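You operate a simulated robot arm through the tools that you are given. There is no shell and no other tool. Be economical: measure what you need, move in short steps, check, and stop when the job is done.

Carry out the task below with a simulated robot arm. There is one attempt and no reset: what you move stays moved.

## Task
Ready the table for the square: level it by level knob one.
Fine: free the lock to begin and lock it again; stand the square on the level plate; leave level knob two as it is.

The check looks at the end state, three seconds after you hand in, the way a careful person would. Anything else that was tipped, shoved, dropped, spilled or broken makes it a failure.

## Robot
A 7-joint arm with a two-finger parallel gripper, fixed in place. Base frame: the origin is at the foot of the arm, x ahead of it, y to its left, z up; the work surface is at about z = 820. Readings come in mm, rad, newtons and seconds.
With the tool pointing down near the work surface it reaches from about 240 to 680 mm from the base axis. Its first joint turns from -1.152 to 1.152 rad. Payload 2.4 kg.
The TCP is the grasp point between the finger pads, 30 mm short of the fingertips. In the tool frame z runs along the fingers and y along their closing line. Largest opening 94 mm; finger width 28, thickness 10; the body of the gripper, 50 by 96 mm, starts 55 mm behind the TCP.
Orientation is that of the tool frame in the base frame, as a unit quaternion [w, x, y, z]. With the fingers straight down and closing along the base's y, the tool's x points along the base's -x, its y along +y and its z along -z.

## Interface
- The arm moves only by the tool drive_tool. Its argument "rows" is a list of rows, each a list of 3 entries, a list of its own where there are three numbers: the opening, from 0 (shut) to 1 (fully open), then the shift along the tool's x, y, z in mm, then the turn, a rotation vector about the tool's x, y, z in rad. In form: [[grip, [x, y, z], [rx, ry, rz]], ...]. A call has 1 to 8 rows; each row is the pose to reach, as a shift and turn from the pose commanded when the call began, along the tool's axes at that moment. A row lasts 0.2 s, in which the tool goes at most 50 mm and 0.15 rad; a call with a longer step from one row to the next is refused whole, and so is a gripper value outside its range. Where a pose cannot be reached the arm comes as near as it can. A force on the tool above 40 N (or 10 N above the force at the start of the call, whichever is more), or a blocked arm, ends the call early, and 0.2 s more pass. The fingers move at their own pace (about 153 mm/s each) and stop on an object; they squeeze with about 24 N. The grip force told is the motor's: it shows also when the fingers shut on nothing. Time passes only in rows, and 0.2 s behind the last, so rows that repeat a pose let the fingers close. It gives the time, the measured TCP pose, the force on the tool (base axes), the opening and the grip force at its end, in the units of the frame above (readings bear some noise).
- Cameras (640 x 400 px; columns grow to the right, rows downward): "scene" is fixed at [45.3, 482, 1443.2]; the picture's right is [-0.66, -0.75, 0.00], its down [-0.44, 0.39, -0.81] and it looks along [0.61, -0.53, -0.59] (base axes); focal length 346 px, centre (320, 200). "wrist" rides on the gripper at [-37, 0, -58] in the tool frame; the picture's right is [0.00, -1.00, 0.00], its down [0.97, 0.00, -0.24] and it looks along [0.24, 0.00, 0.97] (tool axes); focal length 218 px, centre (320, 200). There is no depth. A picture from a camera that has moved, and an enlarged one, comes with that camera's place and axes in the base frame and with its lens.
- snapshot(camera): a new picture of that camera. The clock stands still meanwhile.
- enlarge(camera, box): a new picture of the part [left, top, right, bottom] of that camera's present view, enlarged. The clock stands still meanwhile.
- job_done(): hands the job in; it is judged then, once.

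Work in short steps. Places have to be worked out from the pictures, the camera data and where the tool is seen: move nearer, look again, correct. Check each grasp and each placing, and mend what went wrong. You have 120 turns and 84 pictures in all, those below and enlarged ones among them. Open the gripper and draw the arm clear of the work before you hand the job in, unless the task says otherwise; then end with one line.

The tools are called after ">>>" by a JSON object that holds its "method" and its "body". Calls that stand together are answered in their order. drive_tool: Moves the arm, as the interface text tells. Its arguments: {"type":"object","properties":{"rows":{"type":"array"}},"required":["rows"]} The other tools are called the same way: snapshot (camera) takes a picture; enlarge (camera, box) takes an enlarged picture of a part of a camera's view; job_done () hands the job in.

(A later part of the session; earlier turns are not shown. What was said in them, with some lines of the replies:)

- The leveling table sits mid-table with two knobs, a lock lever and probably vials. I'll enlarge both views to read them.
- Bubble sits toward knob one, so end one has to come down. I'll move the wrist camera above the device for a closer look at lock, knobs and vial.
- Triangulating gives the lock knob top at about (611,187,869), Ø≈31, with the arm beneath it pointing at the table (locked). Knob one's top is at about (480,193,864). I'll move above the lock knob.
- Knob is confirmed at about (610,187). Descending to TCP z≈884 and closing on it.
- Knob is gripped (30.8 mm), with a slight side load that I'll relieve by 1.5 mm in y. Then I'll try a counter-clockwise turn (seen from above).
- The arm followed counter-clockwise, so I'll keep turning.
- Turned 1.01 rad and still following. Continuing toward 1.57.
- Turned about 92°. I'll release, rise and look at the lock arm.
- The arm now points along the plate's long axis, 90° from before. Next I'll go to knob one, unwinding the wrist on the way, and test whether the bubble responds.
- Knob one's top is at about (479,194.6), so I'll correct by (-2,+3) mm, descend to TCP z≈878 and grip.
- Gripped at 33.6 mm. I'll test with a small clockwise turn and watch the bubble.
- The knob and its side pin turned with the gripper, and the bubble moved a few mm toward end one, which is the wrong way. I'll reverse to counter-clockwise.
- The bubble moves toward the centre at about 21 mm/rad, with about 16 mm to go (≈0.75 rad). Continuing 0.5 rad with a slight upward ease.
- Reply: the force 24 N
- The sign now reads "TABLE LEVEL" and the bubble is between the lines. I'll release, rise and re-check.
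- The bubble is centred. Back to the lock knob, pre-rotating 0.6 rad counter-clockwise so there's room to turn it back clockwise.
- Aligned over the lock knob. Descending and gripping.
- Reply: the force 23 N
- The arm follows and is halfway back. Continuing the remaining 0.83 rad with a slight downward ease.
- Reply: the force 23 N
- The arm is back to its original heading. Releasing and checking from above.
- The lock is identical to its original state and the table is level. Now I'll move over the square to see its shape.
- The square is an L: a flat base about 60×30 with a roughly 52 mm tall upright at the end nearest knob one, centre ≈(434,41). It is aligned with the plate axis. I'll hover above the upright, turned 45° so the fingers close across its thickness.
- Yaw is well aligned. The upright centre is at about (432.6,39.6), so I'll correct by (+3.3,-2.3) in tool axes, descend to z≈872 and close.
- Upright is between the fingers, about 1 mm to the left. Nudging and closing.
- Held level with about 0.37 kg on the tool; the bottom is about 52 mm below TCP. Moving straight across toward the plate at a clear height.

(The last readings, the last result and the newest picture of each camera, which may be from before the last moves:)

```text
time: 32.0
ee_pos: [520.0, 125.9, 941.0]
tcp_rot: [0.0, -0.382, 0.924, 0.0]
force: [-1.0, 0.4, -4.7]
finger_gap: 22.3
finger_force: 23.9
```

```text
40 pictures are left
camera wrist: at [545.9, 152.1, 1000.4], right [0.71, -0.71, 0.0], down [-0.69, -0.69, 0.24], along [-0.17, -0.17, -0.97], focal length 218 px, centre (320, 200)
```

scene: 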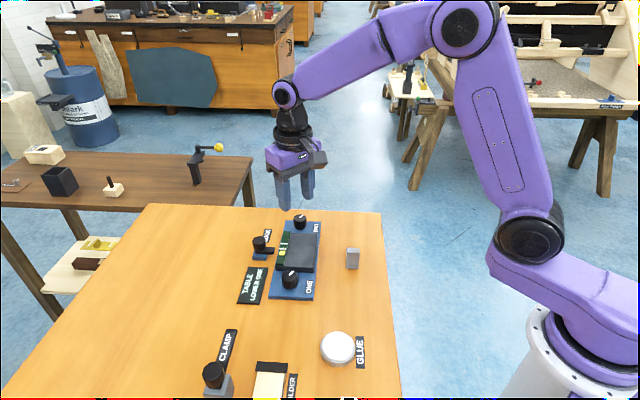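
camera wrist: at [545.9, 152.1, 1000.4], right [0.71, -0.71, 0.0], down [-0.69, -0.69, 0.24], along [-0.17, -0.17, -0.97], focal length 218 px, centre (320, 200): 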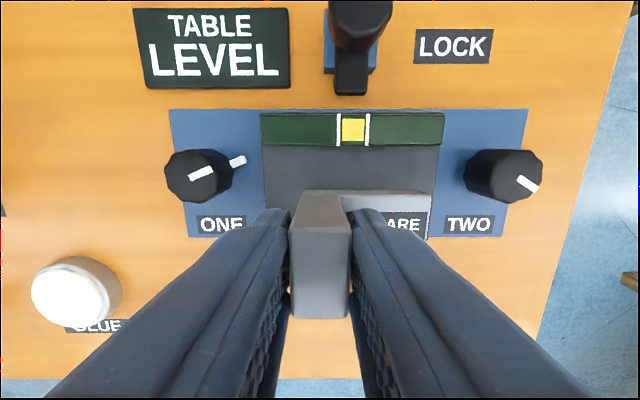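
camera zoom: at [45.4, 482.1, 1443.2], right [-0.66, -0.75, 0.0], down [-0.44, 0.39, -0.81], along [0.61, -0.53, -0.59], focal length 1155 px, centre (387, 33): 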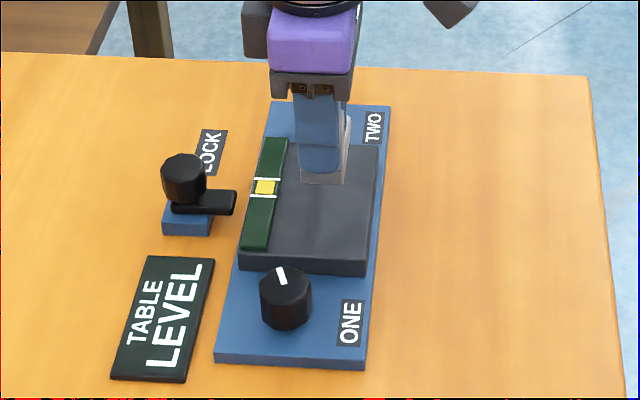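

The plate is centred about 22 mm ahead of the upright along its axis, which matches the square's centre. I'll shift 3 mm toward the vial side and lower most of the way.

>>> {"method": "drive_tool", "body": {"rows": [[0.0, [-3, 0, 10], [0, 0, 0]], [0.0, [-3, 0, 22], [0, 0, 0]], [0.0, [-3, 0, 34], [0, 0, 0]], [0.0, [-3, 0, 39], [0, 0, 0]], [0.0, [-3, 0, 39], [0, 0, 0]]]}}

>>> {"method": "enlarge", "body": {"camera": "scene", "box": [260, 210, 340, 290]}}

```text
time: 33.2
ee_pos: [522.1, 128.9, 901.9]
tcp_rot: [0.001, -0.383, 0.924, 0.0]
force: [-0.1, -0.1, -4.1]
finger_gap: 22.3
finger_force: 24.3
```

```text
5.00 times, centred on (300, 250) of scene
camera zoom: at [45.4, 482.0, 1443.2], right [-0.66, -0.75, 0.0], down [-0.44, 0.39, -0.81], along [0.61, -0.53, -0.59], focal length 1732 px, centre (420, -50)
```

zoom: 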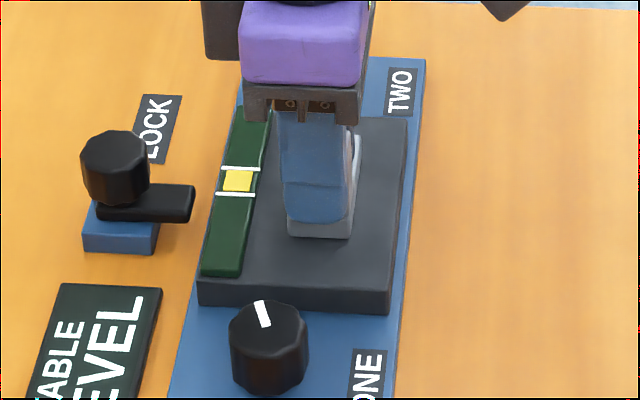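

Bottom is at about z 850. Lowering in fine steps while watching force.

>>> {"method": "drive_tool", "body": {"rows": [[0.0, [0, 0, 1.5], [0, 0, 0]], [0.0, [0, 0, 3], [0, 0, 0]], [0.0, [0, 0, 3], [0, 0, 0]]]}}

```text
time: 34.0
ee_pos: [522.5, 128.0, 899.1]
tcp_rot: [0.002, -0.383, 0.924, -0.001]
force: [-0.9, -2.0, 20.2]
finger_gap: 22.5
finger_force: 23.9
```

Contact made (+24 N). I'll ease up a little, then look before releasing.

>>> {"method": "drive_tool", "body": {"rows": [[0.0, [0, 0, -0.8], [0, 0, 0]], [0.0, [0, 0, -1.0], [0, 0, 0]]]}}

>>> {"method": "enlarge", "body": {"camera": "scene", "box": [260, 210, 340, 290]}}

```text
time: 34.6
ee_pos: [521.9, 129.3, 899.0]
tcp_rot: [0.001, -0.383, 0.924, 0.0]
force: [3.8, 0.0, 8.8]
finger_gap: 22.6
finger_force: 24.6
```

```text
5.00 times, centred on (300, 250) of scene
camera zoom: at [45.3, 482.0, 1443.2], right [-0.66, -0.75, 0.0], down [-0.44, 0.39, -0.81], along [0.61, -0.53, -0.59], focal length 1732 px, centre (420, -50)
```

zoom: 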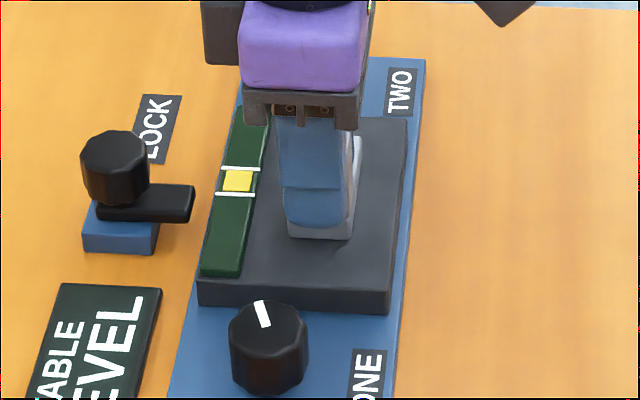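

Resting on the plate with light load. Opening slowly.

>>> {"method": "drive_tool", "body": {"rows": [[0.3, [0, 0, 0], [0, 0, 0]], [0.45, [0, 0, 0], [0, 0, 0]], [0.45, [0, 0, 0], [0, 0, 0]]]}}

>>> {"method": "snapshot", "body": {"camera": "wrist"}}

```text
time: 35.4
ee_pos: [521.7, 128.9, 898.9]
tcp_rot: [0.0, -0.383, 0.924, 0.0]
force: [-1.3, 0.1, 0.0]
finger_gap: 42.1
finger_force: 0.1
```

```text
37 pictures are left
camera wrist: at [547.0, 155.1, 958.9], right [0.71, -0.71, 0.0], down [-0.69, -0.69, 0.24], along [-0.17, -0.17, -0.97], focal length 218 px, centre (320, 200)
```

wrist: 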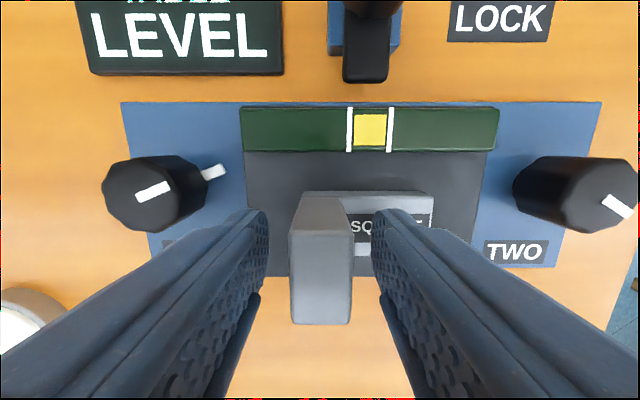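

Fingers are clear of the upright and the square stands flat. I'll raise straight up, then draw back.

>>> {"method": "drive_tool", "body": {"rows": [[0.45, [0, 0, -20], [0, 0, 0]], [0.45, [0, 0, -50], [0, 0, 0]], [0.45, [0, 0, -90], [0, 0, 0]], [0.45, [20, 0, -130], [0, 0, 0]], [0.45, [55, 0, -160], [0, 0, 0]], [0.45, [90, 0, -190], [0, 0, 0]], [0.45, [125, 0, -210], [0, 0, 0]], [0.45, [160, 0, -220], [0, 0, 0]]]}}

>>> {"method": "enlarge", "body": {"camera": "scene", "box": [230, 190, 350, 310]}}

>>> {"method": "snapshot", "body": {"camera": "wrist"}}

>>> {"method": "snapshot", "body": {"camera": "scene"}}

```text
time: 37.2
ee_pos: [407.1, 15.4, 1120.2]
tcp_rot: [0.001, -0.383, 0.924, -0.001]
force: [-0.7, 0.0, 0.2]
finger_gap: 42.5
finger_force: 0.1
```

```text
3.33 times, centred on (290, 250) of scene
camera zoom: at [45.3, 482.0, 1443.2], right [-0.66, -0.75, 0.0], down [-0.44, 0.39, -0.81], along [0.61, -0.53, -0.59], focal length 1155 px, centre (420, 33)
```

zoom: 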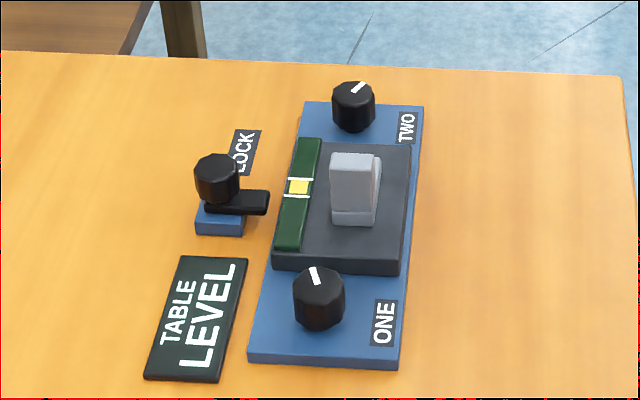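

```text
35 pictures are left
camera wrist: at [432.4, 41.8, 1178.9], right [0.71, -0.71, 0.0], down [-0.69, -0.69, 0.24], along [-0.17, -0.17, -0.97], focal length 218 px, centre (320, 200)
```

wrist: 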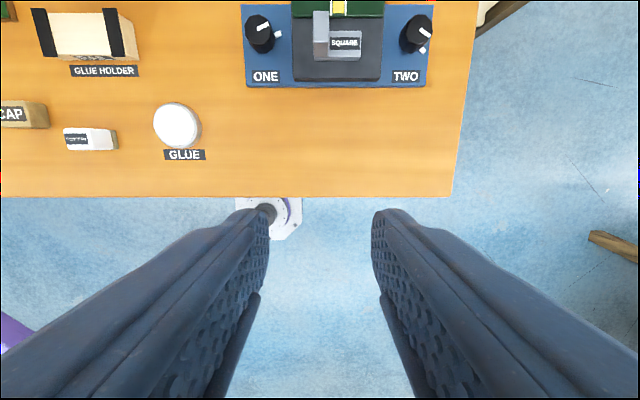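

```text
34 pictures are left
```

scene: 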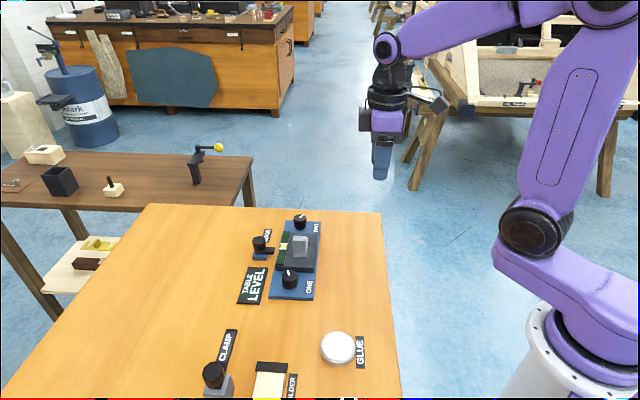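

The table reads LEVEL with the bubble centred, the lock is back as it was, knob two is unchanged, the square stands on the plate, and the arm is clear. Handing in.

>>> {"method": "job_done", "body": {}}

```text
The job is handed in.
```

I levelled the table with knob one: the sign reads "TABLE LEVEL", the lock is set again, the square stands on the level plate, and knob two was not touched.
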